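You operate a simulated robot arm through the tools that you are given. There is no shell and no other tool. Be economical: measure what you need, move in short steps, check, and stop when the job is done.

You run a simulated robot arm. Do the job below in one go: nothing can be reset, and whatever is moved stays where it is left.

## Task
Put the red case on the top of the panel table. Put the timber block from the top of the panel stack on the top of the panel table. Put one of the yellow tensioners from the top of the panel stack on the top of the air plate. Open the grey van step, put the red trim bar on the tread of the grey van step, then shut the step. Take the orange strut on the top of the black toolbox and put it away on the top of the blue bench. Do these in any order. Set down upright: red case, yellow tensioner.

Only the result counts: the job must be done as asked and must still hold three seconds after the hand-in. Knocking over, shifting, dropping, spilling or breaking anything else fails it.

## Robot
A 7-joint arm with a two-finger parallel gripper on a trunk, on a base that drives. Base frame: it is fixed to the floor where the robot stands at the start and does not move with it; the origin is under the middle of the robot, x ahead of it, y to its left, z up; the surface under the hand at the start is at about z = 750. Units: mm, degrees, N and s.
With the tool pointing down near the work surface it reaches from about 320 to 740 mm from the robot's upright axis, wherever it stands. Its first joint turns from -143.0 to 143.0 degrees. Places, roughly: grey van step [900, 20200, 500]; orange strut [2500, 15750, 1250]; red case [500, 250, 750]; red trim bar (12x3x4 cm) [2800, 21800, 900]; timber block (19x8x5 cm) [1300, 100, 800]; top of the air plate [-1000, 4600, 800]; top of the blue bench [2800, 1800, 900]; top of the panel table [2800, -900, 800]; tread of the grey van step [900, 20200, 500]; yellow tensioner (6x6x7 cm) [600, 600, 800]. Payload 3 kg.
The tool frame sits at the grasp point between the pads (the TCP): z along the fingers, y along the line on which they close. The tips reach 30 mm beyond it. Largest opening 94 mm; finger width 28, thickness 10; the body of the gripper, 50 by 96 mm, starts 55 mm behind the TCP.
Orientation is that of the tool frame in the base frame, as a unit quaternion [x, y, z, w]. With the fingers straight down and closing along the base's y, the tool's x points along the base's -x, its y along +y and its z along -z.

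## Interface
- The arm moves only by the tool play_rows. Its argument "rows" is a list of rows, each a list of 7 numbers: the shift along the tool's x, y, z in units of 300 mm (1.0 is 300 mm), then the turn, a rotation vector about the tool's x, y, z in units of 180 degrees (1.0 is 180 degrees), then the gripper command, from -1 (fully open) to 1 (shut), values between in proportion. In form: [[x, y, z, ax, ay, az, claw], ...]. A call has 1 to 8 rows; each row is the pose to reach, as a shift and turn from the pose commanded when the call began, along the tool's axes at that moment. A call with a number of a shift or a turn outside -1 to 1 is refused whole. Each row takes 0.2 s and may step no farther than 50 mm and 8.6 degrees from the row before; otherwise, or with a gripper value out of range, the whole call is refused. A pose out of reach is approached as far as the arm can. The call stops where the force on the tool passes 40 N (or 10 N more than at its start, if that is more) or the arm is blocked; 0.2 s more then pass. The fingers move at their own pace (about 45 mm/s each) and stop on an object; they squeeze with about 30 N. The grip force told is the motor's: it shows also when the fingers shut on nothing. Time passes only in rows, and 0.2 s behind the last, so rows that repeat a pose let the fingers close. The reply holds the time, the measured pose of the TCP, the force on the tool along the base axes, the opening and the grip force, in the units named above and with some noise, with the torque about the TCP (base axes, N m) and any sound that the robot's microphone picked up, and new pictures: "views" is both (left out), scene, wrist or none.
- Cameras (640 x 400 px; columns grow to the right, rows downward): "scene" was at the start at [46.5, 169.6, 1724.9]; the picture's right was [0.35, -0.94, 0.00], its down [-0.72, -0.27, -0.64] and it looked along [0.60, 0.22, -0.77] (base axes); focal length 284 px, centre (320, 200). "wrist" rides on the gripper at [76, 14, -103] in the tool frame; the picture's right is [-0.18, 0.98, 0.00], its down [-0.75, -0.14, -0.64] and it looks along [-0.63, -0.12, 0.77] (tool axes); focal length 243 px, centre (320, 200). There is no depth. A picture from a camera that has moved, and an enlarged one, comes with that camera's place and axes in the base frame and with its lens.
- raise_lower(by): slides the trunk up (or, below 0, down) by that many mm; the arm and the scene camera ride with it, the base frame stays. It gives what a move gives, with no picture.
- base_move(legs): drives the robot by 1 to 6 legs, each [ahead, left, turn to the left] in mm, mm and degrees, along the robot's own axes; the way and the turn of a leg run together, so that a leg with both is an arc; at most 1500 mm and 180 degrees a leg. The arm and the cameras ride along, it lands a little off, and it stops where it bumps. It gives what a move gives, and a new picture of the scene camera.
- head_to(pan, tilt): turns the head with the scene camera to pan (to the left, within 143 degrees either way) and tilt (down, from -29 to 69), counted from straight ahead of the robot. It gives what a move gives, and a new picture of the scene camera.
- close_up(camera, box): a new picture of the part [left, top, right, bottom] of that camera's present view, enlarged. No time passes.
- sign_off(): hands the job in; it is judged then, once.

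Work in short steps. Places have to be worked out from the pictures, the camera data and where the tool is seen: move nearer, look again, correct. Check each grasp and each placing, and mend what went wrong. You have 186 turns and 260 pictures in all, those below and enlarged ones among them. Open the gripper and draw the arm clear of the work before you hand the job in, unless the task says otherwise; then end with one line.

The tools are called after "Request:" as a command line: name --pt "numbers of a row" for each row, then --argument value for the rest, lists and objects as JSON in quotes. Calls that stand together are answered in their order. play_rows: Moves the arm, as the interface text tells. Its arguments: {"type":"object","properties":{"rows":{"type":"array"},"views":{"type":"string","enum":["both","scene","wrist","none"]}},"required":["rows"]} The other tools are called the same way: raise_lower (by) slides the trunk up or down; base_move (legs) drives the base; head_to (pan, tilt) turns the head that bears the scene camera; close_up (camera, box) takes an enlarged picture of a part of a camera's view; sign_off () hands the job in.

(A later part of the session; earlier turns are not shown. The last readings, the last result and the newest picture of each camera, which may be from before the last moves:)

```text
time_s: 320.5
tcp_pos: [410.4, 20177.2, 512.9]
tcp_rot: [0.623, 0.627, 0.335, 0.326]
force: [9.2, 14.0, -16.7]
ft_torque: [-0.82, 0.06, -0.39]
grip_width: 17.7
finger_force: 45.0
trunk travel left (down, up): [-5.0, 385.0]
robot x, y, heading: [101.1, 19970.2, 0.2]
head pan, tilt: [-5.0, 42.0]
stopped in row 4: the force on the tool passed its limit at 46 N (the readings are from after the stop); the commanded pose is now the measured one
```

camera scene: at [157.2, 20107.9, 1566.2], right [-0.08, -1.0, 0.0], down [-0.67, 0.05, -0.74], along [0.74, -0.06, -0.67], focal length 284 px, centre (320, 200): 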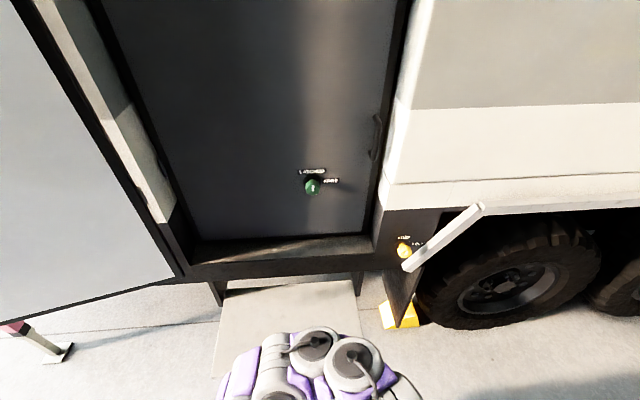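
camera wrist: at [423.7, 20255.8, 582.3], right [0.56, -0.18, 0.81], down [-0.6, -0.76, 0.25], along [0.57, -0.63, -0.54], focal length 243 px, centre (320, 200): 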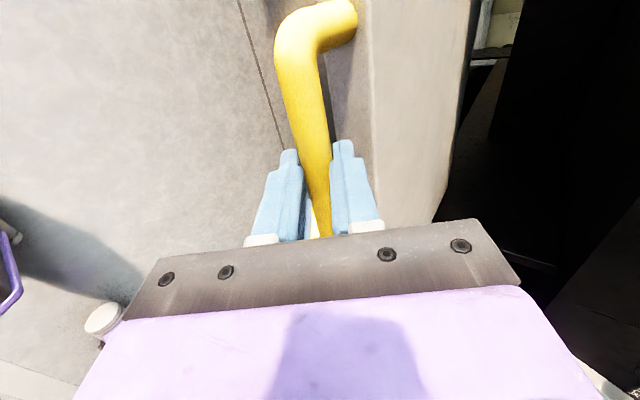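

That looks like the end stop, at about 272 mm. I'll release the handle and back the hand up and away.

Request:
play_rows --pt "0 0 0 0 0 0 0.5" --pt "0 0 0 0 0 0 0.0" --pt "0 0 0 0 0 0 0.0" --pt "0 0 -0.08 0 0 0 0.0" --pt "0 0.1 -0.18 0 0 0 0.0" --pt "0 0.25 -0.18 0 0 0 0.0" --pt "0 0.4 -0.18 0 0 0 0.0"

```text
time_s: 322.1
tcp_pos: [433.9, 20175.4, 644.6]
tcp_rot: [0.624, 0.624, 0.336, 0.328]
force: [-0.6, 0.6, -1.0]
ft_torque: [-0.01, -0.01, 0.02]
grip_width: 47.1
finger_force: 0.1
trunk travel left (down, up): [-5.0, 385.0]
robot x, y, heading: [103.6, 19968.7, 0.2]
head pan, tilt: [-5.0, 42.0]
camera scene: at [156.8, 20106.4, 1566.5], right [-0.08, -1.0, 0.0], down [-0.67, 0.05, -0.74], along [0.74, -0.06, -0.67], focal length 284 px, centre (320, 200)
camera wrist: at [355.8, 20251.8, 714.5], right [0.55, -0.19, 0.81], down [-0.61, -0.76, 0.23], along [0.57, -0.62, -0.53], focal length 243 px, centre (320, 200)
```

scene: 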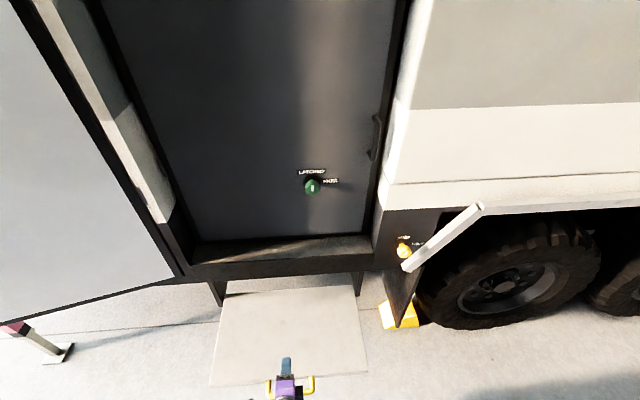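
wrist: 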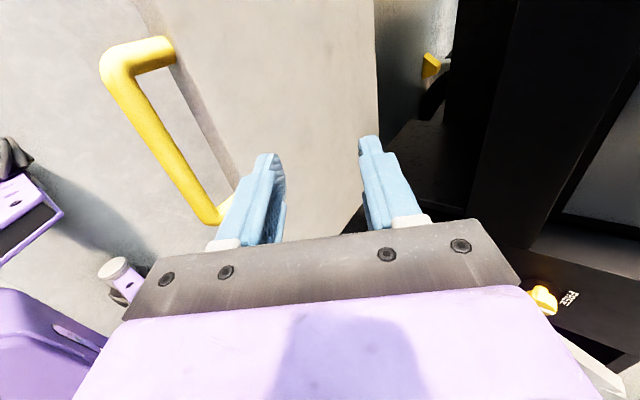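

The step is open: tread x≈457–725, y≈19920–20430. I'll back off, raise the trunk, and bring the hand back to pointing down before fetching the trim bar.

Request:
base_move --legs '[[-350, 0, 0]]'

Request:
raise_lower --by 170

Request:
play_rows --pt "0 0.1 0 0.043 0 0 -1" --pt "0 0.2 0 0.086 0 0 -1" --pt "0 0.3 0 0.129 0 0 -1" --pt "0 0.4 0 0.172 0 0 -1" --pt "0 0.5 0 0.215 0 0 -1" --pt "0 0.6 0 0.258 0 0 -1" --pt "0 0.7 0 0.3 0 0 -1" --pt "0 0.7 0 0.3 0 0 -1" --views "none"

Request:
head_to --pan 45 --tilt 20

```text
time_s: 324.4
tcp_pos: [79.5, 20175.8, 643.8]
tcp_rot: [0.623, 0.626, 0.336, 0.327]
force: [-0.7, 0.2, 0.5]
ft_torque: [-0.01, 0.02, 0.01]
grip_width: 47.0
finger_force: 0.1
trunk travel left (down, up): [-5.0, 385.0]
robot x, y, heading: [-247.9, 19968.5, 0.5]
head pan, tilt: [-5.0, 42.0]
camera scene: at [-197.5, 20104.9, 1566.4], right [-0.08, -1.0, 0.0], down [-0.67, 0.05, -0.74], along [0.74, -0.06, -0.67], focal length 284 px, centre (320, 200)
```

scene: 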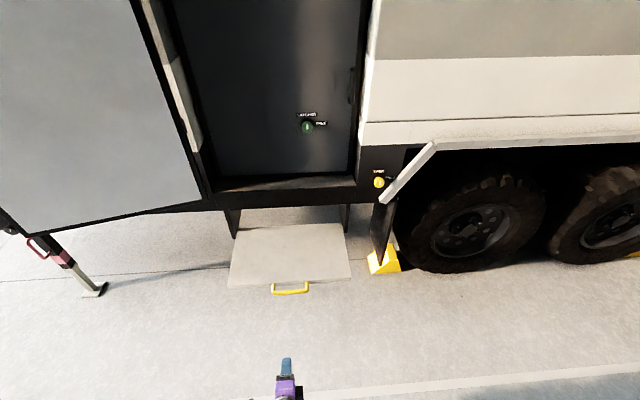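

```text
time_s: 326.3
tcp_pos: [77.9, 20174.0, 813.9]
tcp_rot: [0.623, 0.626, 0.337, 0.326]
force: [-0.3, 0.0, 0.2]
ft_torque: [0.0, 0.03, 0.02]
grip_width: 47.0
finger_force: 0.0
trunk travel left (down, up): [-175.0, 215.0]
robot x, y, heading: [-249.3, 19965.7, 0.7]
head pan, tilt: [-5.0, 42.0]
```

```text
time_s: 328.1
tcp_pos: [196.7, 20171.1, 988.7]
tcp_rot: [0.703, 0.711, 0.015, 0.007]
force: [1.3, 0.4, -0.9]
ft_torque: [0.02, 0.0, -0.04]
grip_width: 94.1
finger_force: 0.1
out of reach, approached as far as the arm can: row 1, 2, 3
trunk travel left (down, up): [-175.0, 215.0]
robot x, y, heading: [-250.0, 19965.1, 0.7]
head pan, tilt: [-5.0, 42.0]
```

```text
time_s: 329.3
tcp_pos: [195.7, 20174.9, 987.0]
tcp_rot: [0.704, 0.71, 0.015, 0.009]
force: [-0.1, 0.0, -0.1]
ft_torque: [-0.01, 0.05, 0.0]
grip_width: 93.9
finger_force: 0.0
trunk travel left (down, up): [-175.0, 215.0]
robot x, y, heading: [-249.5, 19963.1, 0.7]
head pan, tilt: [45.0, 20.0]
camera scene: at [-212.9, 20176.6, 1770.7], right [0.71, -0.7, 0.0], down [-0.24, -0.25, -0.94], along [0.66, 0.67, -0.35], focal length 284 px, centre (320, 200)
```

scene: 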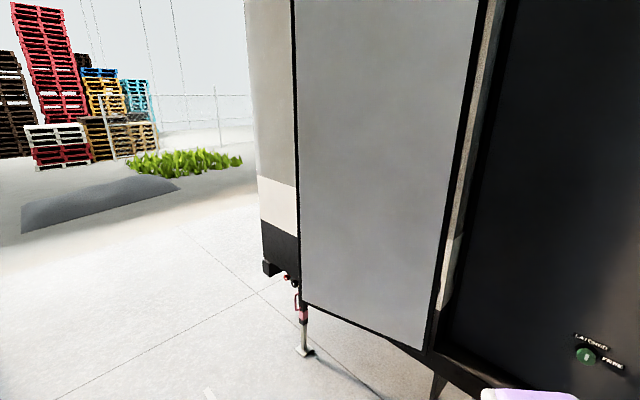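

The van's rear corner is at y≈21400. I'll turn north, drive on a bit, and look around behind the van.

Request:
base_move --legs '[[0, 0, 89.3], [1400, 0, 0]]'

Request:
head_to --pan -60 --tilt 25

```text
time_s: 340.1
tcp_pos: [-444.2, 21817.6, 988.1]
tcp_rot: [0.001, 1.0, 0.016, -0.005]
force: [-0.5, 0.0, 0.3]
ft_torque: [-0.01, -0.02, -0.05]
grip_width: 94.2
finger_force: 0.0
trunk travel left (down, up): [-175.0, 215.0]
robot x, y, heading: [-246.4, 21364.6, 89.7]
head pan, tilt: [45.0, 20.0]
camera scene: at [-452.4, 21408.0, 1770.7], right [0.71, 0.7, 0.0], down [0.24, -0.25, -0.94], along [-0.66, 0.67, -0.34], focal length 284 px, centre (320, 200)
```

scene: 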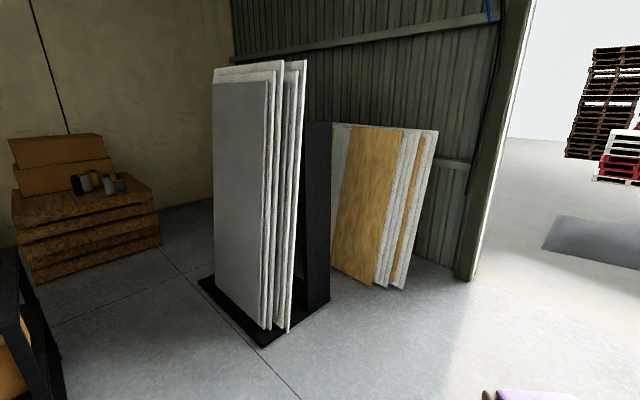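

```text
time_s: 341.9
tcp_pos: [-442.3, 21815.9, 988.5]
tcp_rot: [0.002, 1.0, 0.018, -0.006]
force: [-0.4, 0.3, 0.6]
ft_torque: [-0.01, 0.01, 0.03]
grip_width: 93.9
finger_force: 0.1
trunk travel left (down, up): [-175.0, 215.0]
robot x, y, heading: [-238.5, 21366.3, 89.8]
head pan, tilt: [-60.0, 25.0]
camera scene: at [-306.6, 21387.1, 1763.0], right [0.5, -0.87, 0.0], down [-0.37, -0.21, -0.91], along [0.79, 0.45, -0.42], focal length 284 px, centre (320, 200)
```

scene: 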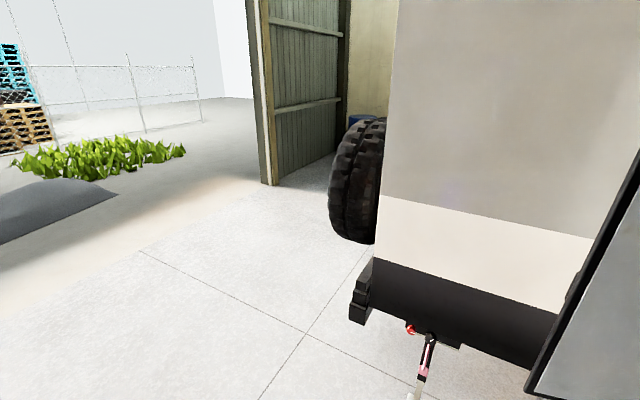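

The trim bar must be around the van's rear on its east side. I'll go on to y≈23100 and turn east to look.

Request:
base_move --legs '[[1000, 0, 0], [700, 0, 0], [0, 0, -90]]'

Request:
head_to --pan -20 --tilt 22

```text
time_s: 354.3
tcp_pos: [235.9, 23271.6, 987.7]
tcp_rot: [0.706, 0.708, 0.017, 0.007]
force: [-0.4, 1.0, 0.2]
ft_torque: [0.0, -0.02, 0.0]
grip_width: 93.9
finger_force: 0.1
trunk travel left (down, up): [-175.0, 215.0]
robot x, y, heading: [-208.7, 23067.4, -0.1]
head pan, tilt: [-60.0, 25.0]
camera scene: at [-191.4, 23133.8, 1763.0], right [-0.86, -0.5, 0.0], down [-0.21, 0.36, -0.91], along [0.45, -0.78, -0.42], focal length 284 px, centre (320, 200)
```

scene: 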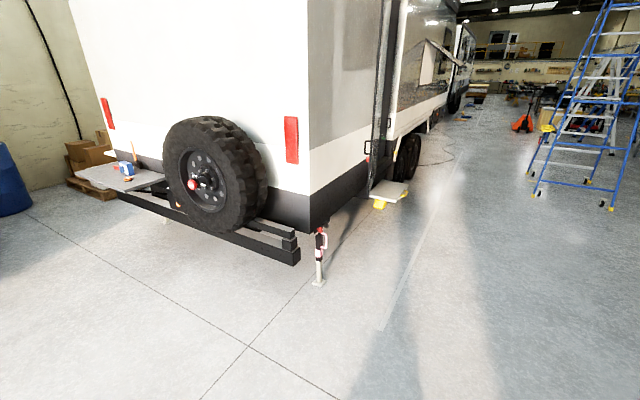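

```text
time_s: 355.4
tcp_pos: [234.9, 23270.9, 988.5]
tcp_rot: [0.706, 0.708, 0.017, 0.008]
force: [0.6, -0.6, 0.0]
ft_torque: [0.03, 0.0, 0.02]
grip_width: 93.9
finger_force: 0.0
trunk travel left (down, up): [-175.0, 215.0]
robot x, y, heading: [-210.5, 23068.6, 0.2]
head pan, tilt: [-20.0, 22.0]
camera scene: at [-150.4, 23181.9, 1767.7], right [-0.34, -0.94, 0.0], down [-0.35, 0.13, -0.93], along [0.87, -0.32, -0.38], focal length 284 px, centre (320, 200)
```

scene: 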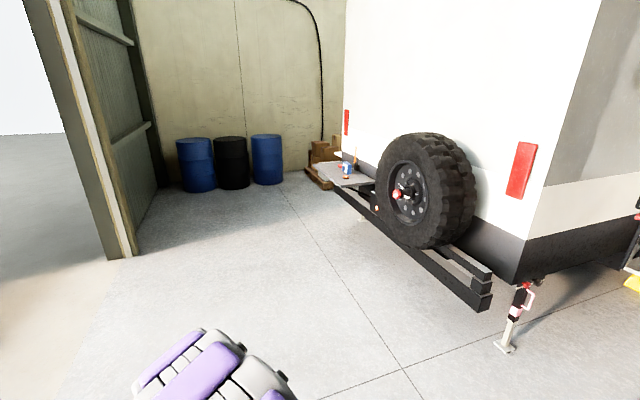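

There is a shelf on the van's rear with small items, which matches the trim bar's place. I'll zoom in.

Request:
close_up --camera "scene" --box '[290, 130, 410, 205]'

```text
5.33 times, centred on (350, 168) of scene
camera zoom: at [-150.4, 23181.9, 1767.7], right [-0.34, -0.94, 0.0], down [-0.35, 0.13, -0.93], along [0.87, -0.32, -0.38], focal length 1515 px, centre (160, 373)
```

zoom: 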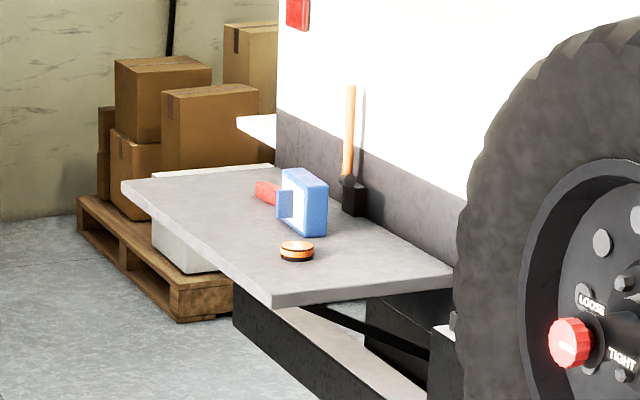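

The red bar lies on the rear shelf behind a blue box, at about (2714, 21885, 900). I'll drive east behind the van and face south toward the shelf.

Request:
base_move --legs '[[1400, 0, 0], [1370, 0, 0], [0, 0, -90]]'

Request:
head_to --pan 0 --tilt 35

```text
time_s: 372.5
tcp_pos: [2747.2, 22597.9, 988.7]
tcp_rot: [1.0, 0.003, 0.006, 0.018]
force: [0.3, 0.5, 0.2]
ft_torque: [0.0, 0.0, 0.0]
grip_width: 94.0
finger_force: 0.1
trunk travel left (down, up): [-175.0, 215.0]
robot x, y, heading: [2544.5, 23045.2, -90.1]
head pan, tilt: [-20.0, 22.0]
camera scene: at [2656.7, 22983.7, 1767.7], right [-0.94, 0.34, 0.0], down [0.12, 0.35, -0.93], along [-0.31, -0.87, -0.38], focal length 284 px, centre (320, 200)
```

scene: 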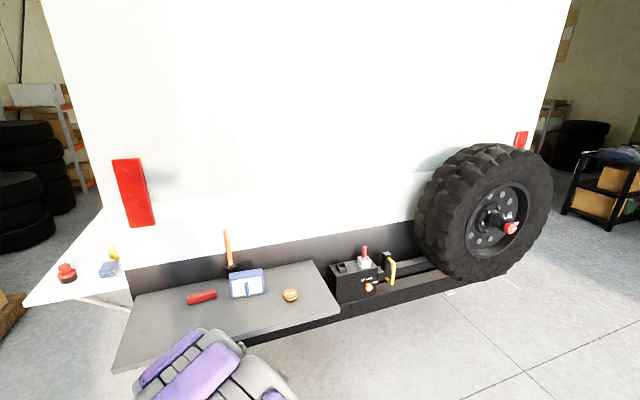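

```text
time_s: 373.3
tcp_pos: [2747.0, 22597.5, 988.7]
tcp_rot: [1.0, 0.002, 0.008, 0.017]
force: [-0.4, -0.4, 0.7]
ft_torque: [0.01, 0.0, -0.04]
grip_width: 93.9
finger_force: 0.0
trunk travel left (down, up): [-175.0, 215.0]
robot x, y, heading: [2541.3, 23046.2, -89.7]
head pan, tilt: [0.0, 35.0]
camera scene: at [2688.4, 22983.0, 1747.0], right [-1.0, 0.0, 0.0], down [0.0, 0.57, -0.82], along [0.0, -0.82, -0.57], focal length 284 px, centre (320, 200)
```

scene: 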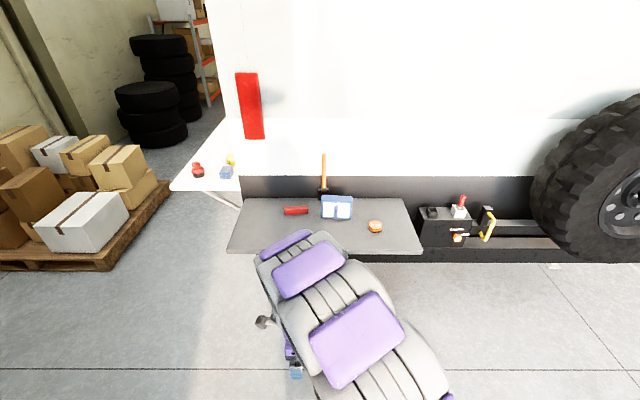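

The bar is at about (2813, 21852), lying along x, clear of the blue box. I'll drive up to the shelf and align.

Request:
base_move --legs '[[570, 66, 0]]'

Request:
play_rows --pt "0 0.1 0 0 0 0 -1" --pt "0 0.2 0 0 0 0 -1" --pt "0 0.3 0 0 0 0 -1" --pt "0 0.4 0 0 0 0 -1" --pt "0 0.5 0 0 0 0 -1" --pt "0 0.55 0 0 0 0 -1" --pt "0 0.55 0 0 0 0 -1"

```text
time_s: 376.6
tcp_pos: [2816.9, 22038.9, 988.8]
tcp_rot: [1.0, 0.003, 0.007, 0.019]
force: [-0.5, 0.7, 0.6]
ft_torque: [-0.02, -0.04, 0.01]
grip_width: 93.8
finger_force: 0.1
trunk travel left (down, up): [-175.0, 215.0]
robot x, y, heading: [2615.0, 22485.7, -89.8]
head pan, tilt: [0.0, 35.0]
camera scene: at [2758.2, 22423.5, 1747.0], right [-1.0, -0.01, 0.0], down [0.0, 0.58, -0.82], along [0.0, -0.82, -0.58], focal length 284 px, centre (320, 200)
```

scene: 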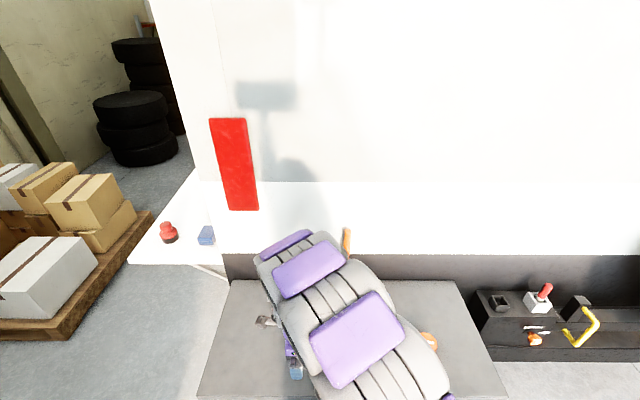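

```text
time_s: 378.2
tcp_pos: [2815.8, 21877.3, 996.6]
tcp_rot: [1.0, 0.003, 0.008, 0.019]
force: [0.3, 0.5, 0.3]
ft_torque: [0.01, 0.04, -0.03]
grip_width: 93.8
finger_force: 0.1
trunk travel left (down, up): [-175.0, 215.0]
robot x, y, heading: [2612.4, 22484.9, -89.6]
head pan, tilt: [0.0, 35.0]
camera scene: at [2757.2, 22423.1, 1747.1], right [-1.0, 0.0, 0.0], down [0.0, 0.58, -0.82], along [0.0, -0.82, -0.58], focal length 284 px, centre (320, 200)
camera wrist: at [2891.3, 21866.6, 1101.5], right [-0.18, -0.98, 0.04], down [-0.76, 0.16, 0.63], along [-0.62, 0.09, -0.78], focal length 243 px, centre (320, 200)
```

scene: 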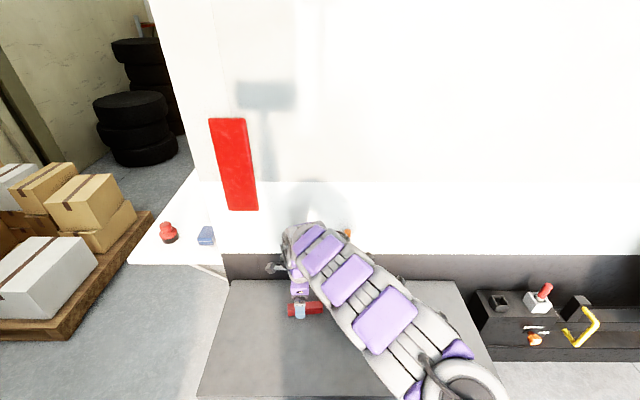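
wrist: 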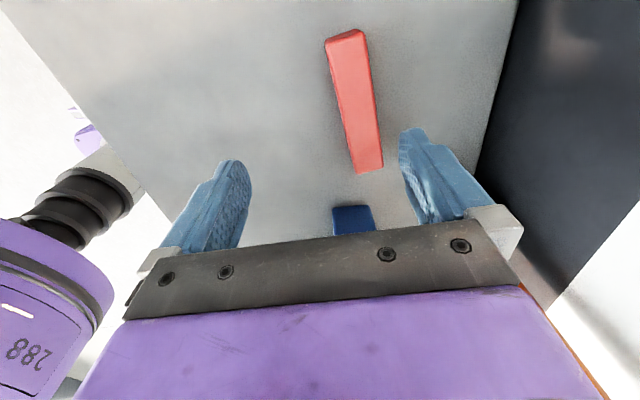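

The bar is at y≈21840, x≈2809, but its top height is uncertain (865–918). I'll level the hand, move over it, lower a little and look again.

Request:
play_rows --pt "-0.012 0.06 0.06 0.006 -0.003 -0.01 -1" --pt "-0.023 0.123 0.12 0.0121 -0.0051 -0.0195 -1" --pt "-0.023 0.123 0.12 0.0121 -0.0051 -0.0195 -1"

```text
time_s: 379.0
tcp_pos: [2818.4, 21851.4, 962.9]
tcp_rot: [0.999, 0.034, -0.001, -0.001]
force: [0.4, 0.1, -0.7]
ft_torque: [-0.03, 0.02, -0.03]
grip_width: 94.0
finger_force: 0.2
out of reach, approached as far as the arm can: row 2, 3
trunk travel left (down, up): [-175.0, 215.0]
robot x, y, heading: [2616.3, 22481.6, -89.6]
head pan, tilt: [0.0, 35.0]
camera scene: at [2757.6, 22422.3, 1747.0], right [-1.0, -0.01, 0.0], down [0.0, 0.58, -0.82], along [0.0, -0.82, -0.58], focal length 284 px, centre (320, 200)
camera wrist: at [2895.9, 21843.5, 1065.8], right [-0.12, -0.99, 0.0], down [-0.76, 0.09, 0.64], along [-0.64, 0.07, -0.77], focal length 243 px, centre (320, 200)
```

scene: 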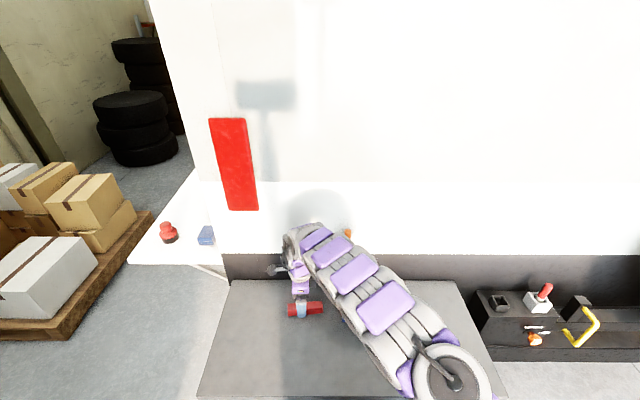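
wrist: 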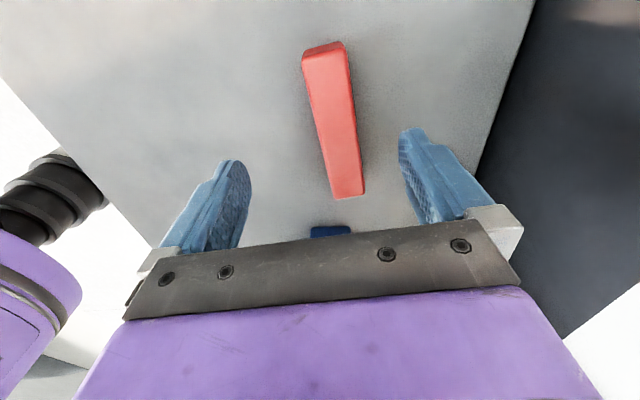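

I was at the reach limit. I'll nudge the base 45 mm ahead and recheck.

Request:
base_move --legs '[[50, 0, 0]]'

Request:
play_rows --pt "0 0 0.0 0 0 0 -1" --views "wrist"

```text
time_s: 379.9
tcp_pos: [2819.9, 21798.6, 962.4]
tcp_rot: [0.999, 0.033, 0.0, 0.0]
force: [0.8, -0.3, -0.8]
ft_torque: [0.0, -0.05, -0.02]
grip_width: 93.8
finger_force: 0.0
trunk travel left (down, up): [-175.0, 215.0]
robot x, y, heading: [2616.0, 22433.5, -89.8]
head pan, tilt: [0.0, 35.0]
camera scene: at [2758.4, 22369.9, 1746.8], right [-1.0, -0.01, 0.0], down [0.0, 0.58, -0.82], along [0.0, -0.82, -0.58], focal length 284 px, centre (320, 200)
```

scene: 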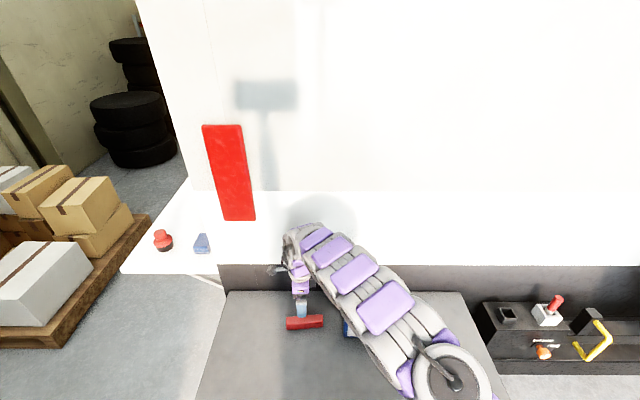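

```text
time_s: 380.3
tcp_pos: [2817.6, 21803.3, 963.6]
tcp_rot: [0.999, 0.034, 0.0, 0.001]
force: [-1.0, 0.1, 0.2]
ft_torque: [0.04, -0.02, -0.02]
grip_width: 94.2
finger_force: 0.1
trunk travel left (down, up): [-175.0, 215.0]
robot x, y, heading: [2614.3, 22435.9, -89.8]
head pan, tilt: [0.0, 35.0]
camera wrist: at [2894.7, 21794.8, 1067.0], right [-0.12, -0.99, 0.0], down [-0.76, 0.09, 0.64], along [-0.64, 0.07, -0.77], focal length 243 px, centre (320, 200)
```

wrist: 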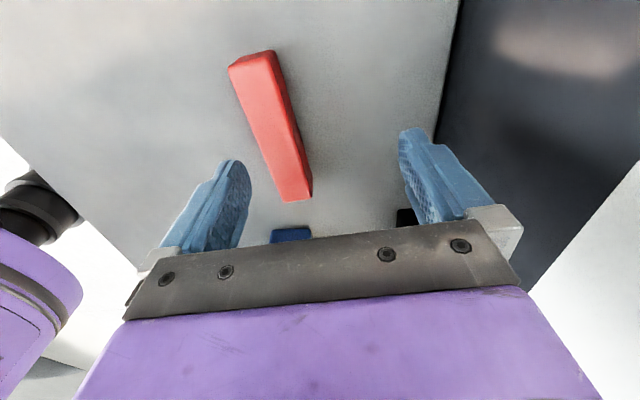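

The bar's top is at z≈882, centre about (2804, 21840). I'll centre and descend to z≈890.

Request:
play_rows --pt "-0.02 -0.08 0.0 0 0 0 -1" --pt "-0.035 -0.126 0.05 0 0 0 -1" --pt "-0.035 -0.126 0.15 0 0 0 -1" --pt "-0.035 -0.126 0.22 0 0 0 -1" --pt "-0.035 -0.126 0.245 0 0 0 -1" --pt "-0.035 -0.126 0.245 0 0 0 -1" --views "wrist"

```text
time_s: 381.7
tcp_pos: [2805.7, 21839.2, 891.1]
tcp_rot: [0.999, 0.034, 0.0, 0.0]
force: [-0.2, -0.1, 0.0]
ft_torque: [0.04, 0.0, 0.02]
grip_width: 94.2
finger_force: 0.0
trunk travel left (down, up): [-175.0, 215.0]
robot x, y, heading: [2615.7, 22432.1, -89.7]
head pan, tilt: [0.0, 35.0]
camera wrist: at [2883.0, 21831.7, 993.6], right [-0.12, -0.99, 0.0], down [-0.76, 0.09, 0.64], along [-0.64, 0.07, -0.77], focal length 243 px, centre (320, 200)
```

wrist: 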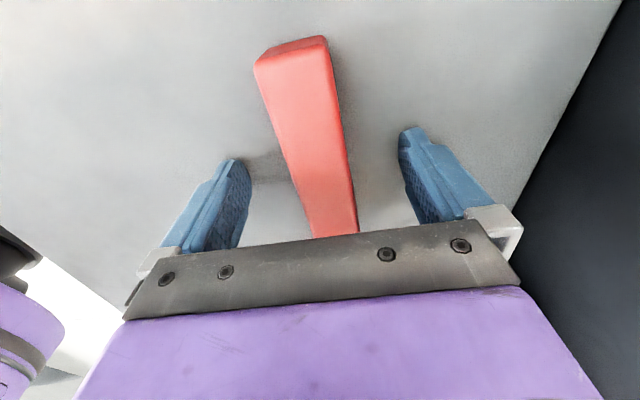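

It's centred between the fingers. I'll lower gently about 12 mm and grip.

Request:
play_rows --pt "0 0 0.012 0 0 0 -1" --pt "0 0 0.024 0 0 0 -1" --pt "0 0 0.036 0 0 0 -1" --pt "0 0 0.042 0 0 0 -1" --views "none"

Request:
play_rows --pt "0 0 0 0 0 0 -0.3" --pt "0 0 0 0 0 0 0.2" --pt "0 0 0 0 0 0 0.7" --pt "0 0 0 0 0 0 1" --pt "0 0 0 0 0 0 1" --pt "0 0 0 0 0 0 1" --pt "0 0 0 0 0 0 1" --views "wrist"

```text
time_s: 382.3
tcp_pos: [2805.8, 21838.9, 891.2]
tcp_rot: [0.999, 0.034, 0.001, 0.005]
force: [-0.2, 10.2, 26.5]
ft_torque: [1.72, 0.29, 0.0]
grip_width: 93.8
finger_force: 0.0
trunk travel left (down, up): [-175.0, 215.0]
robot x, y, heading: [2612.9, 22434.8, -89.7]
head pan, tilt: [0.0, 35.0]
stopped in row 3: the force on the tool passed its limit at 47 N (the readings are from after the stop); the commanded pose is now the measured one
```

```text
time_s: 382.8
tcp_pos: [2806.8, 21841.0, 890.0]
tcp_rot: [0.999, 0.033, 0.001, 0.004]
force: [-0.3, 17.9, 26.9]
ft_torque: [1.69, 0.4, -0.25]
grip_width: 70.7
finger_force: 8.6
trunk travel left (down, up): [-175.0, 215.0]
robot x, y, heading: [2614.7, 22432.2, -89.5]
head pan, tilt: [0.0, 35.0]
stopped in row 2: the force on the tool passed its limit at 42 N (the readings are from after the stop); the commanded pose is now the measured one
camera wrist: at [2882.9, 21834.5, 993.0], right [-0.12, -0.99, 0.01], down [-0.76, 0.09, 0.64], along [-0.64, 0.07, -0.77], focal length 243 px, centre (320, 200)
```

wrist: 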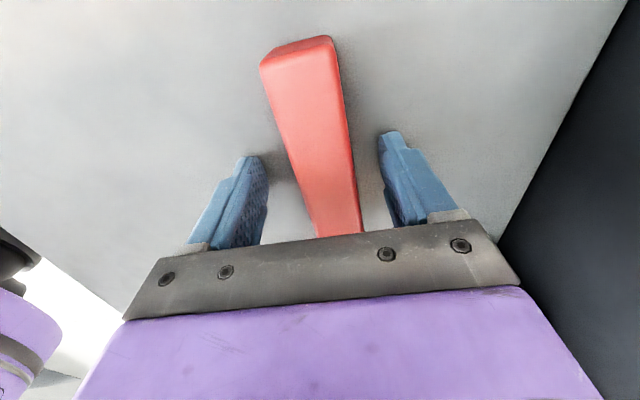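

The tips touch the shelf (z≈860). I'll rise 4 mm to unload and close again.

Request:
play_rows --pt "0 0 -0.015 0 0 0 -0.5" --pt "0 0 -0.015 0 0 0 -0.5" --pt "0 0 -0.015 0 0 0 0.0" --pt "0 0 -0.015 0 0 0 0.5" --pt "0 0 -0.015 0 0 0 1" --pt "0 0 -0.015 0 0 0 1" --pt "0 0 -0.015 0 0 0 1" --pt "0 0 -0.015 0 0 0 1" --views "wrist"

```text
time_s: 384.6
tcp_pos: [2806.6, 21839.0, 893.5]
tcp_rot: [0.999, 0.034, 0.0, 0.003]
force: [-2.5, -0.6, 2.6]
ft_torque: [0.0, 0.02, -0.04]
grip_width: 33.8
finger_force: 29.9
trunk travel left (down, up): [-175.0, 215.0]
robot x, y, heading: [2613.9, 22436.1, -89.6]
head pan, tilt: [0.0, 35.0]
camera wrist: at [2883.8, 21831.5, 995.6], right [-0.12, -0.99, 0.01], down [-0.76, 0.09, 0.64], along [-0.64, 0.07, -0.77], focal length 243 px, centre (320, 200)
```

wrist: 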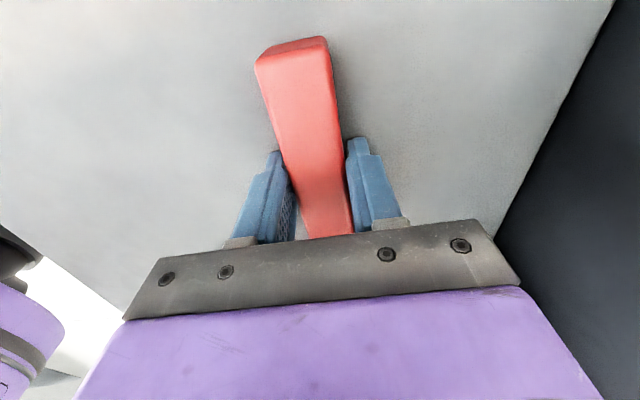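

The bar is gripped (34 mm, bottom about 33 mm under the TCP). I'll lift, back off, turn east and reverse west behind the van.

Request:
play_rows --pt "0 0 -0.12 0 0 0 1" --pt "0 0 -0.25 0 0 0 1" --pt "0 0 -0.4 0 0 0 1" --pt "0 0 -0.5 0 0 0 1" --views "none"

Request:
base_move --legs '[[-640, 0, 0], [0, 0, 89.6], [-1450, 0, 0], [-1450, 0, 0]]'

```text
time_s: 385.6
tcp_pos: [2805.8, 21843.7, 1043.7]
tcp_rot: [0.999, 0.033, 0.002, 0.003]
force: [0.6, 0.6, -0.3]
ft_torque: [0.0, 0.03, 0.01]
grip_width: 33.9
finger_force: 30.2
trunk travel left (down, up): [-175.0, 215.0]
robot x, y, heading: [2615.8, 22436.2, -89.9]
head pan, tilt: [0.0, 35.0]
```

```text
time_s: 406.5
tcp_pos: [307.0, 23246.3, 1043.8]
tcp_rot: [0.68, 0.733, 0.002, 0.002]
force: [-0.4, 0.4, -0.8]
ft_torque: [-0.03, 0.0, -0.01]
grip_width: 33.8
finger_force: 29.9
trunk travel left (down, up): [-175.0, 215.0]
robot x, y, heading: [-282.3, 23053.0, 0.7]
head pan, tilt: [0.0, 35.0]
camera scene: at [-221.7, 23194.6, 1747.0], right [0.01, -1.0, 0.0], down [-0.58, -0.01, -0.82], along [0.82, 0.01, -0.58], focal length 284 px, centre (320, 200)
```

scene: 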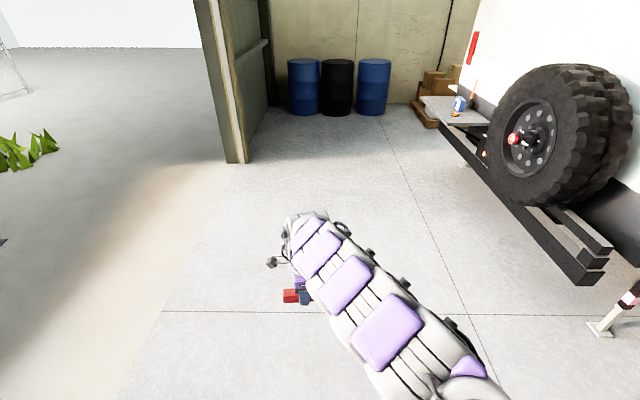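

The bar is held firmly. I'll sidestep south along the van back to the step.

Request:
base_move --legs '[[-30, 0, -0.7], [0, -1500, 0], [0, -1480, 0]]'

Request:
head_to --pan -5 --tilt 45

```text
time_s: 421.4
tcp_pos: [204.9, 20225.2, 1043.5]
tcp_rot: [0.699, 0.715, 0.002, 0.002]
force: [-0.4, -0.4, -0.6]
ft_torque: [-0.01, 0.04, 0.01]
grip_width: 33.9
finger_force: 30.5
trunk travel left (down, up): [-175.0, 215.0]
robot x, y, heading: [-391.8, 20059.8, -2.3]
head pan, tilt: [0.0, 35.0]
camera scene: at [-324.3, 20201.0, 1746.9], right [-0.04, -1.0, 0.0], down [-0.58, 0.02, -0.82], along [0.82, -0.03, -0.58], focal length 284 px, centre (320, 200)
```

scene: 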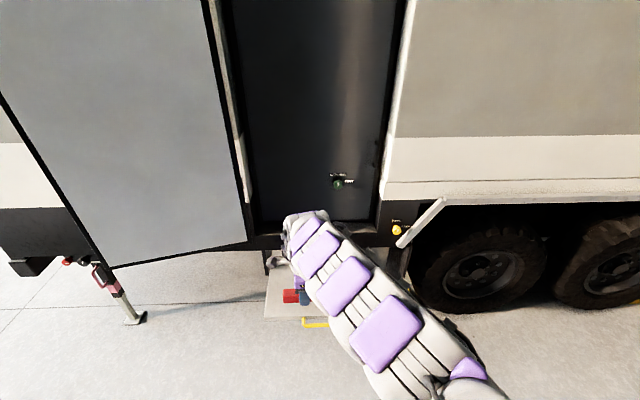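

```text
time_s: 422.1
tcp_pos: [202.7, 20222.9, 1045.0]
tcp_rot: [0.698, 0.716, 0.005, 0.003]
force: [-0.2, 0.5, -1.3]
ft_torque: [-0.01, 0.03, 0.0]
grip_width: 34.4
finger_force: 30.2
trunk travel left (down, up): [-175.0, 215.0]
robot x, y, heading: [-395.4, 20060.7, -2.3]
head pan, tilt: [-5.0, 45.0]
camera scene: at [-331.7, 20192.8, 1732.3], right [-0.12, -0.99, 0.0], down [-0.7, 0.09, -0.71], along [0.7, -0.09, -0.71], focal length 284 px, centre (320, 200)
```

scene: 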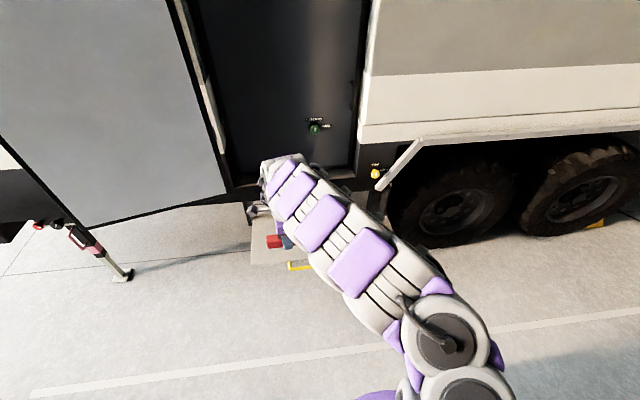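

I'll drive ahead to bring the bar over the open tread.

Request:
base_move --legs '[[0, -57, 2.3], [350, 0, 0]]'

Request:
play_rows --pt "0 0 0.0 0 0 0 1" --views "wrist"

```text
time_s: 424.9
tcp_pos: [545.1, 20194.1, 1043.5]
tcp_rot: [0.686, 0.727, 0.002, 0.005]
force: [0.1, 0.0, -1.6]
ft_torque: [0.04, 0.0, 0.01]
grip_width: 34.2
finger_force: 29.7
trunk travel left (down, up): [-175.0, 215.0]
robot x, y, heading: [-49.3, 20001.9, -0.4]
head pan, tilt: [-5.0, 45.0]
camera scene: at [11.4, 20168.9, 1729.4], right [-0.09, -1.0, 0.02], down [-0.71, 0.05, -0.71], along [0.7, -0.08, -0.71], focal length 284 px, centre (320, 200)
```

scene: 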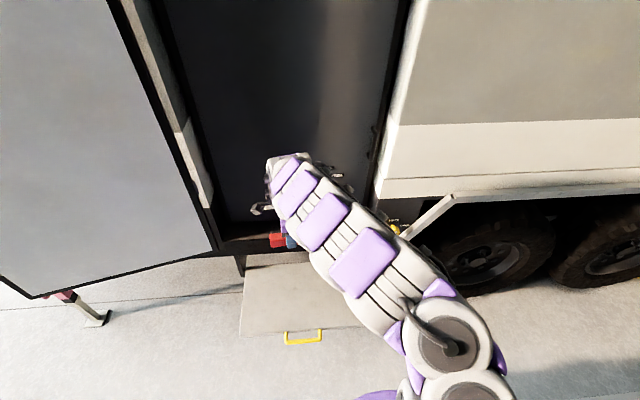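

```text
time_s: 425.3
tcp_pos: [543.2, 20169.5, 1050.6]
tcp_rot: [0.687, 0.727, 0.013, -0.002]
force: [0.1, 0.6, -0.8]
ft_torque: [-0.01, 0.06, 0.0]
grip_width: 33.9
finger_force: 30.7
trunk travel left (down, up): [-175.0, 215.0]
robot x, y, heading: [-49.3, 20003.7, -0.4]
head pan, tilt: [-5.0, 45.0]
camera wrist: at [551.9, 20243.9, 1154.7], right [0.99, -0.13, 0.01], down [-0.11, -0.77, 0.62], along [-0.07, -0.62, -0.78], focal length 243 px, centre (320, 200)
```

wrist: 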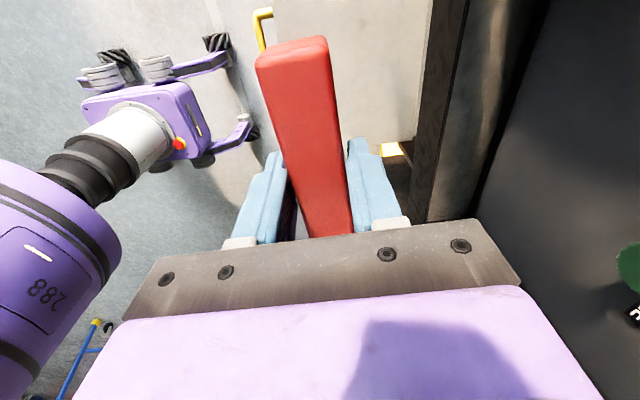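

The bar hangs over the tread, with the sill more than 200 mm away. I'll lower the trunk, then the arm.

Request:
raise_lower --by -170

Request:
play_rows --pt "0 0 0.15 0 0 0 1" --pt "0 0 0.3 0 0 0 1" --pt "0 0 0.45 0 0 0 1" --pt "0 0 0.6 0 0 0 1" --pt "0 0 0.75 0 0 0 1" --pt "0 0 0.85 0 0 0 1"

```text
time_s: 427.2
tcp_pos: [543.2, 20183.5, 877.2]
tcp_rot: [0.685, 0.728, 0.008, 0.002]
force: [0.4, -0.2, -1.7]
ft_torque: [-0.01, -0.04, -0.01]
grip_width: 34.2
finger_force: 29.8
trunk travel left (down, up): [-5.0, 385.0]
robot x, y, heading: [-47.8, 20007.0, -0.2]
head pan, tilt: [-5.0, 45.0]
```

```text
time_s: 428.6
tcp_pos: [541.0, 20184.5, 664.6]
tcp_rot: [0.686, 0.728, 0.009, 0.001]
force: [0.2, 0.2, -1.4]
ft_torque: [-0.02, -0.01, 0.0]
grip_width: 33.9
finger_force: 30.1
out of reach, approached as far as the arm can: row 5, 6
trunk travel left (down, up): [-5.0, 385.0]
robot x, y, heading: [-48.6, 20001.1, -0.4]
head pan, tilt: [-5.0, 45.0]
camera scene: at [10.1, 20143.3, 1561.9], right [-0.09, -1.0, 0.0], down [-0.71, 0.06, -0.71], along [0.7, -0.07, -0.71], focal length 284 px, centre (320, 200)
camera wrist: at [549.4, 20260.8, 768.2], right [0.99, -0.13, 0.01], down [-0.11, -0.77, 0.63], along [-0.07, -0.63, -0.78], focal length 243 px, centre (320, 200)
```

scene: 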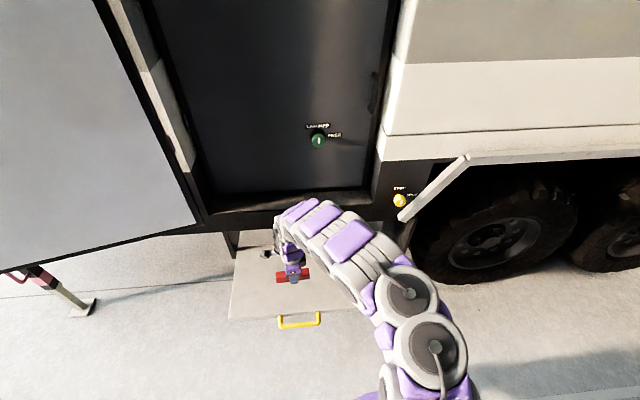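
wrist: 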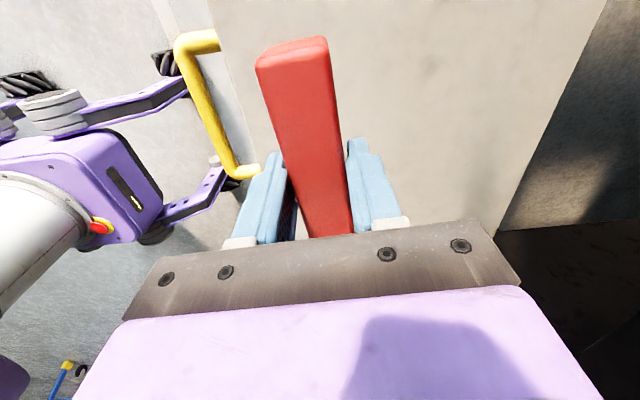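

The arm can't go lower at this extension. I'll retract it 150 mm, bring the base 150 mm closer, and try again.

Request:
play_rows --pt "0 0 -0.04 0 0 0 1" --pt "0 -0.13 -0.04 0 0 0 1" --pt "0 -0.26 -0.04 0 0 0 1" --pt "0 -0.39 -0.04 0 0 0 1" --pt "0 -0.5 -0.04 0 0 0 1" --pt "0 -0.5 -0.04 0 0 0 1" --views "none"

Request:
base_move --legs '[[150, 0, 0.4]]'

Request:
play_rows --pt "0 0 0.05 0 0 0 1" --pt "0 0 0.1 0 0 0 1" --pt "0 0 0.15 0 0 0 1" --pt "0 0 0.2 0 0 0 1" --pt "0 0 0.25 0 0 0 1" --views "none"

```text
time_s: 430.0
tcp_pos: [389.4, 20168.8, 675.5]
tcp_rot: [0.687, 0.727, 0.01, 0.0]
force: [0.2, 0.3, -1.1]
ft_torque: [-0.04, 0.01, 0.02]
grip_width: 33.9
finger_force: 29.7
trunk travel left (down, up): [-5.0, 385.0]
robot x, y, heading: [-49.9, 20003.5, -0.4]
head pan, tilt: [-5.0, 45.0]
```

```text
time_s: 431.4
tcp_pos: [537.6, 20172.9, 675.3]
tcp_rot: [0.684, 0.729, 0.009, -0.001]
force: [-0.1, -1.2, -1.3]
ft_torque: [-0.01, 0.02, 0.03]
grip_width: 33.9
finger_force: 29.9
trunk travel left (down, up): [-5.0, 385.0]
robot x, y, heading: [100.9, 20001.7, -0.1]
head pan, tilt: [-5.0, 45.0]
camera scene: at [157.0, 20139.1, 1562.2], right [-0.09, -1.0, 0.0], down [-0.71, 0.06, -0.71], along [0.7, -0.06, -0.71], focal length 284 px, centre (320, 200)
```

scene: 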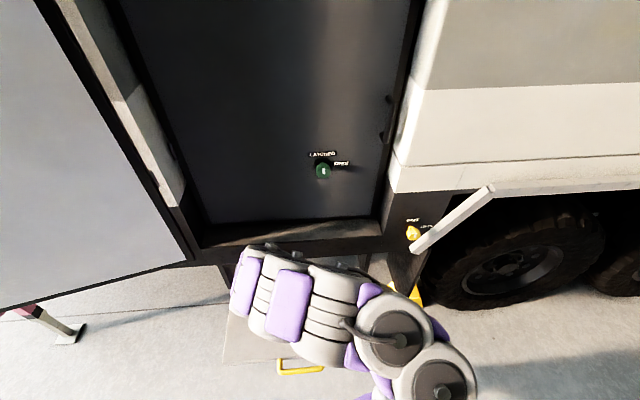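

```text
time_s: 432.6
tcp_pos: [536.7, 20174.1, 600.5]
tcp_rot: [0.684, 0.729, 0.012, 0.001]
force: [-0.3, 0.6, -1.0]
ft_torque: [-0.01, 0.03, 0.01]
grip_width: 33.8
finger_force: 29.4
trunk travel left (down, up): [-5.0, 385.0]
robot x, y, heading: [98.4, 20000.0, -0.1]
head pan, tilt: [-5.0, 45.0]
```

Now it can go lower. I'll level the tool, continue down, and feel for the tread.

Request:
play_rows --pt "0 0 0.04 0.003 -0.002 0 1" --pt "0 0 0.08 0.006 -0.0047 0 1" --pt "0 0 0.095 0.006 -0.0047 0 1" --pt "0 0 0.107 0.006 -0.0047 0 1" --pt "0 0 0.119 0.006 -0.0047 0 1" --pt "0 0 0.131 0.006 -0.0047 0 1" --pt "0 0 0.143 0.006 -0.0047 0 1" --pt "0 0 0.155 0.006 -0.0047 0 1" --views "wrist"

```text
time_s: 434.4
tcp_pos: [538.2, 20176.1, 554.4]
tcp_rot: [0.685, 0.729, -0.001, -0.002]
force: [0.3, 0.2, -1.3]
ft_torque: [-0.01, 0.01, -0.02]
grip_width: 34.1
finger_force: 30.1
trunk travel left (down, up): [-5.0, 385.0]
robot x, y, heading: [102.2, 20000.5, 0.1]
head pan, tilt: [-5.0, 45.0]
camera wrist: at [548.1, 20253.2, 656.4], right [0.99, -0.12, 0.0], down [-0.09, -0.76, 0.64], along [-0.08, -0.64, -0.77], focal length 243 px, centre (320, 200)
```

wrist: 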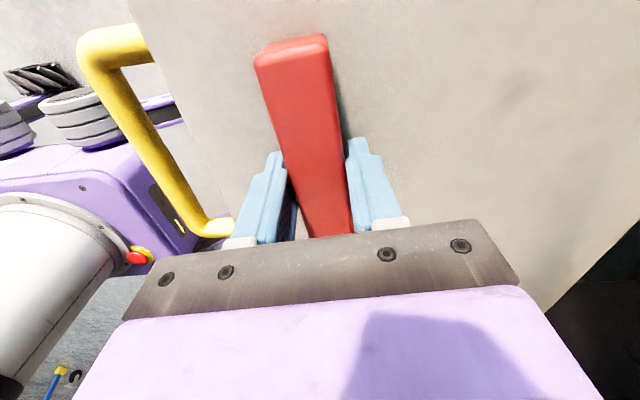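

Very near the tread now; I'll keep lowering in 2–3 mm steps.

Request:
play_rows --pt "0 0 0.008 0 0 0 1" --pt "0 0 0.016 0 0 0 1" --pt "0 0 0.024 0 0 0 1" --pt "0 0 0.032 0 0 0 1" --pt "0 0 0.04 0 0 0 1" --pt "0 0 0.048 0 0 0 1" --pt "0 0 0.056 0 0 0 1" --pt "0 0 0.064 0 0 0 1" --views "none"

```text
time_s: 435.3
tcp_pos: [539.0, 20175.6, 550.8]
tcp_rot: [0.685, 0.728, 0.0, 0.0]
force: [-2.6, 2.5, 37.3]
ft_torque: [-0.18, 0.83, 0.0]
grip_width: 33.9
finger_force: 30.1
trunk travel left (down, up): [-5.0, 385.0]
robot x, y, heading: [100.8, 19999.9, -0.0]
head pan, tilt: [-5.0, 45.0]
stopped in row 4: the force on the tool passed its limit at 46 N (the readings are from after the stop); the commanded pose is now the measured one
```

Contact with the tread at z≈518. I'll ease up, release and rise.

Request:
play_rows --pt "0 0 -0.006 0 0 0 0.9" --pt "0 0 -0.006 0 0 0 0.2" --pt "0 0 -0.006 0 0 0 -0.3" --pt "0 0 -0.006 0 0 0 -0.3" --pt "0 0 -0.08 0 0 0 -0.3" --pt "0 0 -0.2 0 0 0 -0.3" --pt "0 0 -0.35 0 0 0 -0.3" --pt "0 0 -0.45 0 0 0 -0.3"

```text
time_s: 437.1
tcp_pos: [540.7, 20178.0, 684.5]
tcp_rot: [0.686, 0.728, 0.001, -0.001]
force: [0.3, -0.6, -0.1]
ft_torque: [-0.02, 0.02, -0.02]
grip_width: 61.2
finger_force: 0.1
trunk travel left (down, up): [-5.0, 385.0]
robot x, y, heading: [100.8, 20001.3, 0.2]
head pan, tilt: [-5.0, 45.0]
camera scene: at [156.4, 20139.3, 1562.2], right [-0.09, -1.0, 0.0], down [-0.71, 0.06, -0.71], along [0.7, -0.06, -0.71], focal length 284 px, centre (320, 200)
camera wrist: at [549.3, 20255.1, 787.9], right [0.99, -0.12, 0.0], down [-0.1, -0.76, 0.64], along [-0.08, -0.64, -0.77], focal length 243 px, centre (320, 200)
```

scene: 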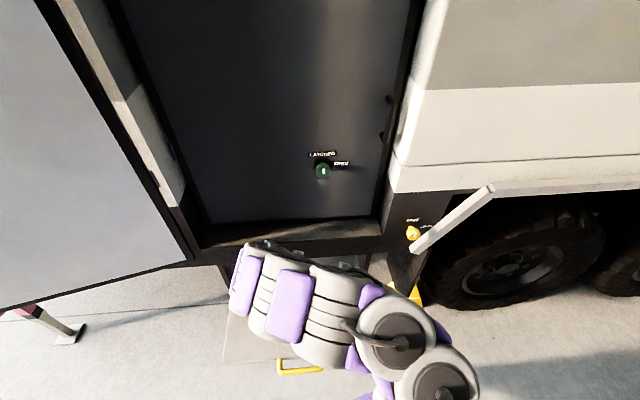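
wrist: 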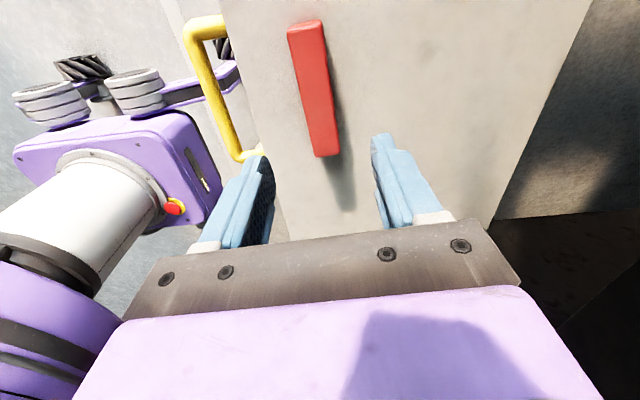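

The trim bar rests on the tread. To shut the step I'll regrip its handle: back off, pitch the hand forward again, and come down on the handle.

Request:
base_move --legs '[[-150, 0, 0]]'

Request:
play_rows --pt "0 0 0 -0.043 0 0 -0.3" --pt "0 0 0 -0.086 0 0 -0.3" --pt "0 0 0 -0.129 0 0 -0.3" --pt "0 0 0 -0.172 0 0 -0.1" --pt "0 0 0 -0.215 0 0 0" --pt "0 0 0 -0.258 0 0 0.05" --pt "0 0 0 -0.3 0 0 0.05" --pt "0 0 0 -0.3 0 0 0.05"

```text
time_s: 438.4
tcp_pos: [389.3, 20177.4, 685.7]
tcp_rot: [0.685, 0.728, -0.001, 0.0]
force: [0.4, 0.6, -0.2]
ft_torque: [-0.03, 0.0, -0.01]
grip_width: 61.4
finger_force: 0.1
trunk travel left (down, up): [-5.0, 385.0]
robot x, y, heading: [-52.3, 20004.2, -0.0]
head pan, tilt: [-5.0, 45.0]
camera scene: at [6.1, 20138.4, 1562.3], right [-0.09, -1.0, 0.0], down [-0.71, 0.06, -0.71], along [0.7, -0.06, -0.71], focal length 284 px, centre (320, 200)
```

scene: 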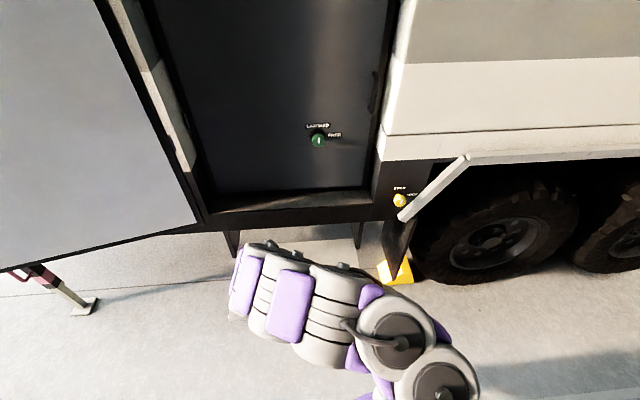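

```text
time_s: 440.2
tcp_pos: [359.1, 20234.3, 732.5]
tcp_rot: [0.669, 0.641, 0.275, 0.259]
force: [0.4, -0.2, 0.0]
ft_torque: [0.01, -0.05, -0.01]
grip_width: 44.5
finger_force: 0.0
out of reach, approached as far as the arm can: row 4, 5, 6, 7, 8
trunk travel left (down, up): [-5.0, 385.0]
robot x, y, heading: [-51.6, 20005.3, 0.3]
head pan, tilt: [-5.0, 45.0]
camera scene: at [4.8, 20140.2, 1562.1], right [-0.09, -1.0, 0.0], down [-0.71, 0.06, -0.71], along [0.7, -0.06, -0.71], focal length 284 px, centre (320, 200)
camera wrist: at [301.9, 20309.4, 819.1], right [0.7, -0.23, 0.68], down [-0.57, -0.75, 0.33], along [0.43, -0.62, -0.65], focal length 243 px, centre (320, 200)
```

scene: 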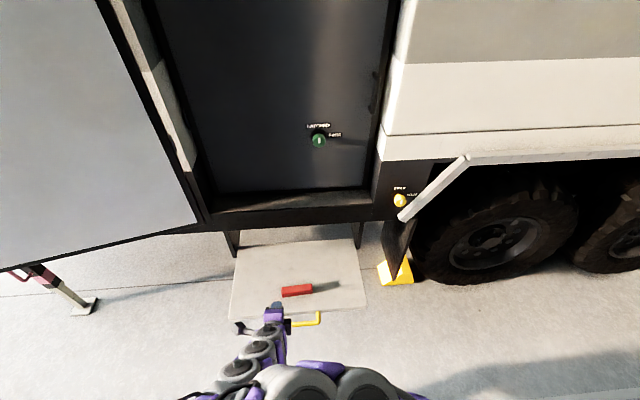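
wrist: 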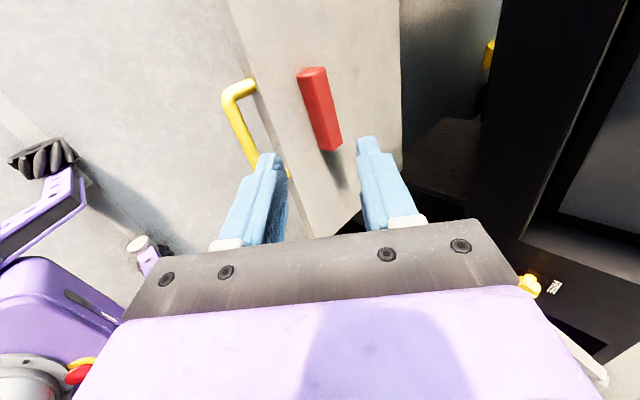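

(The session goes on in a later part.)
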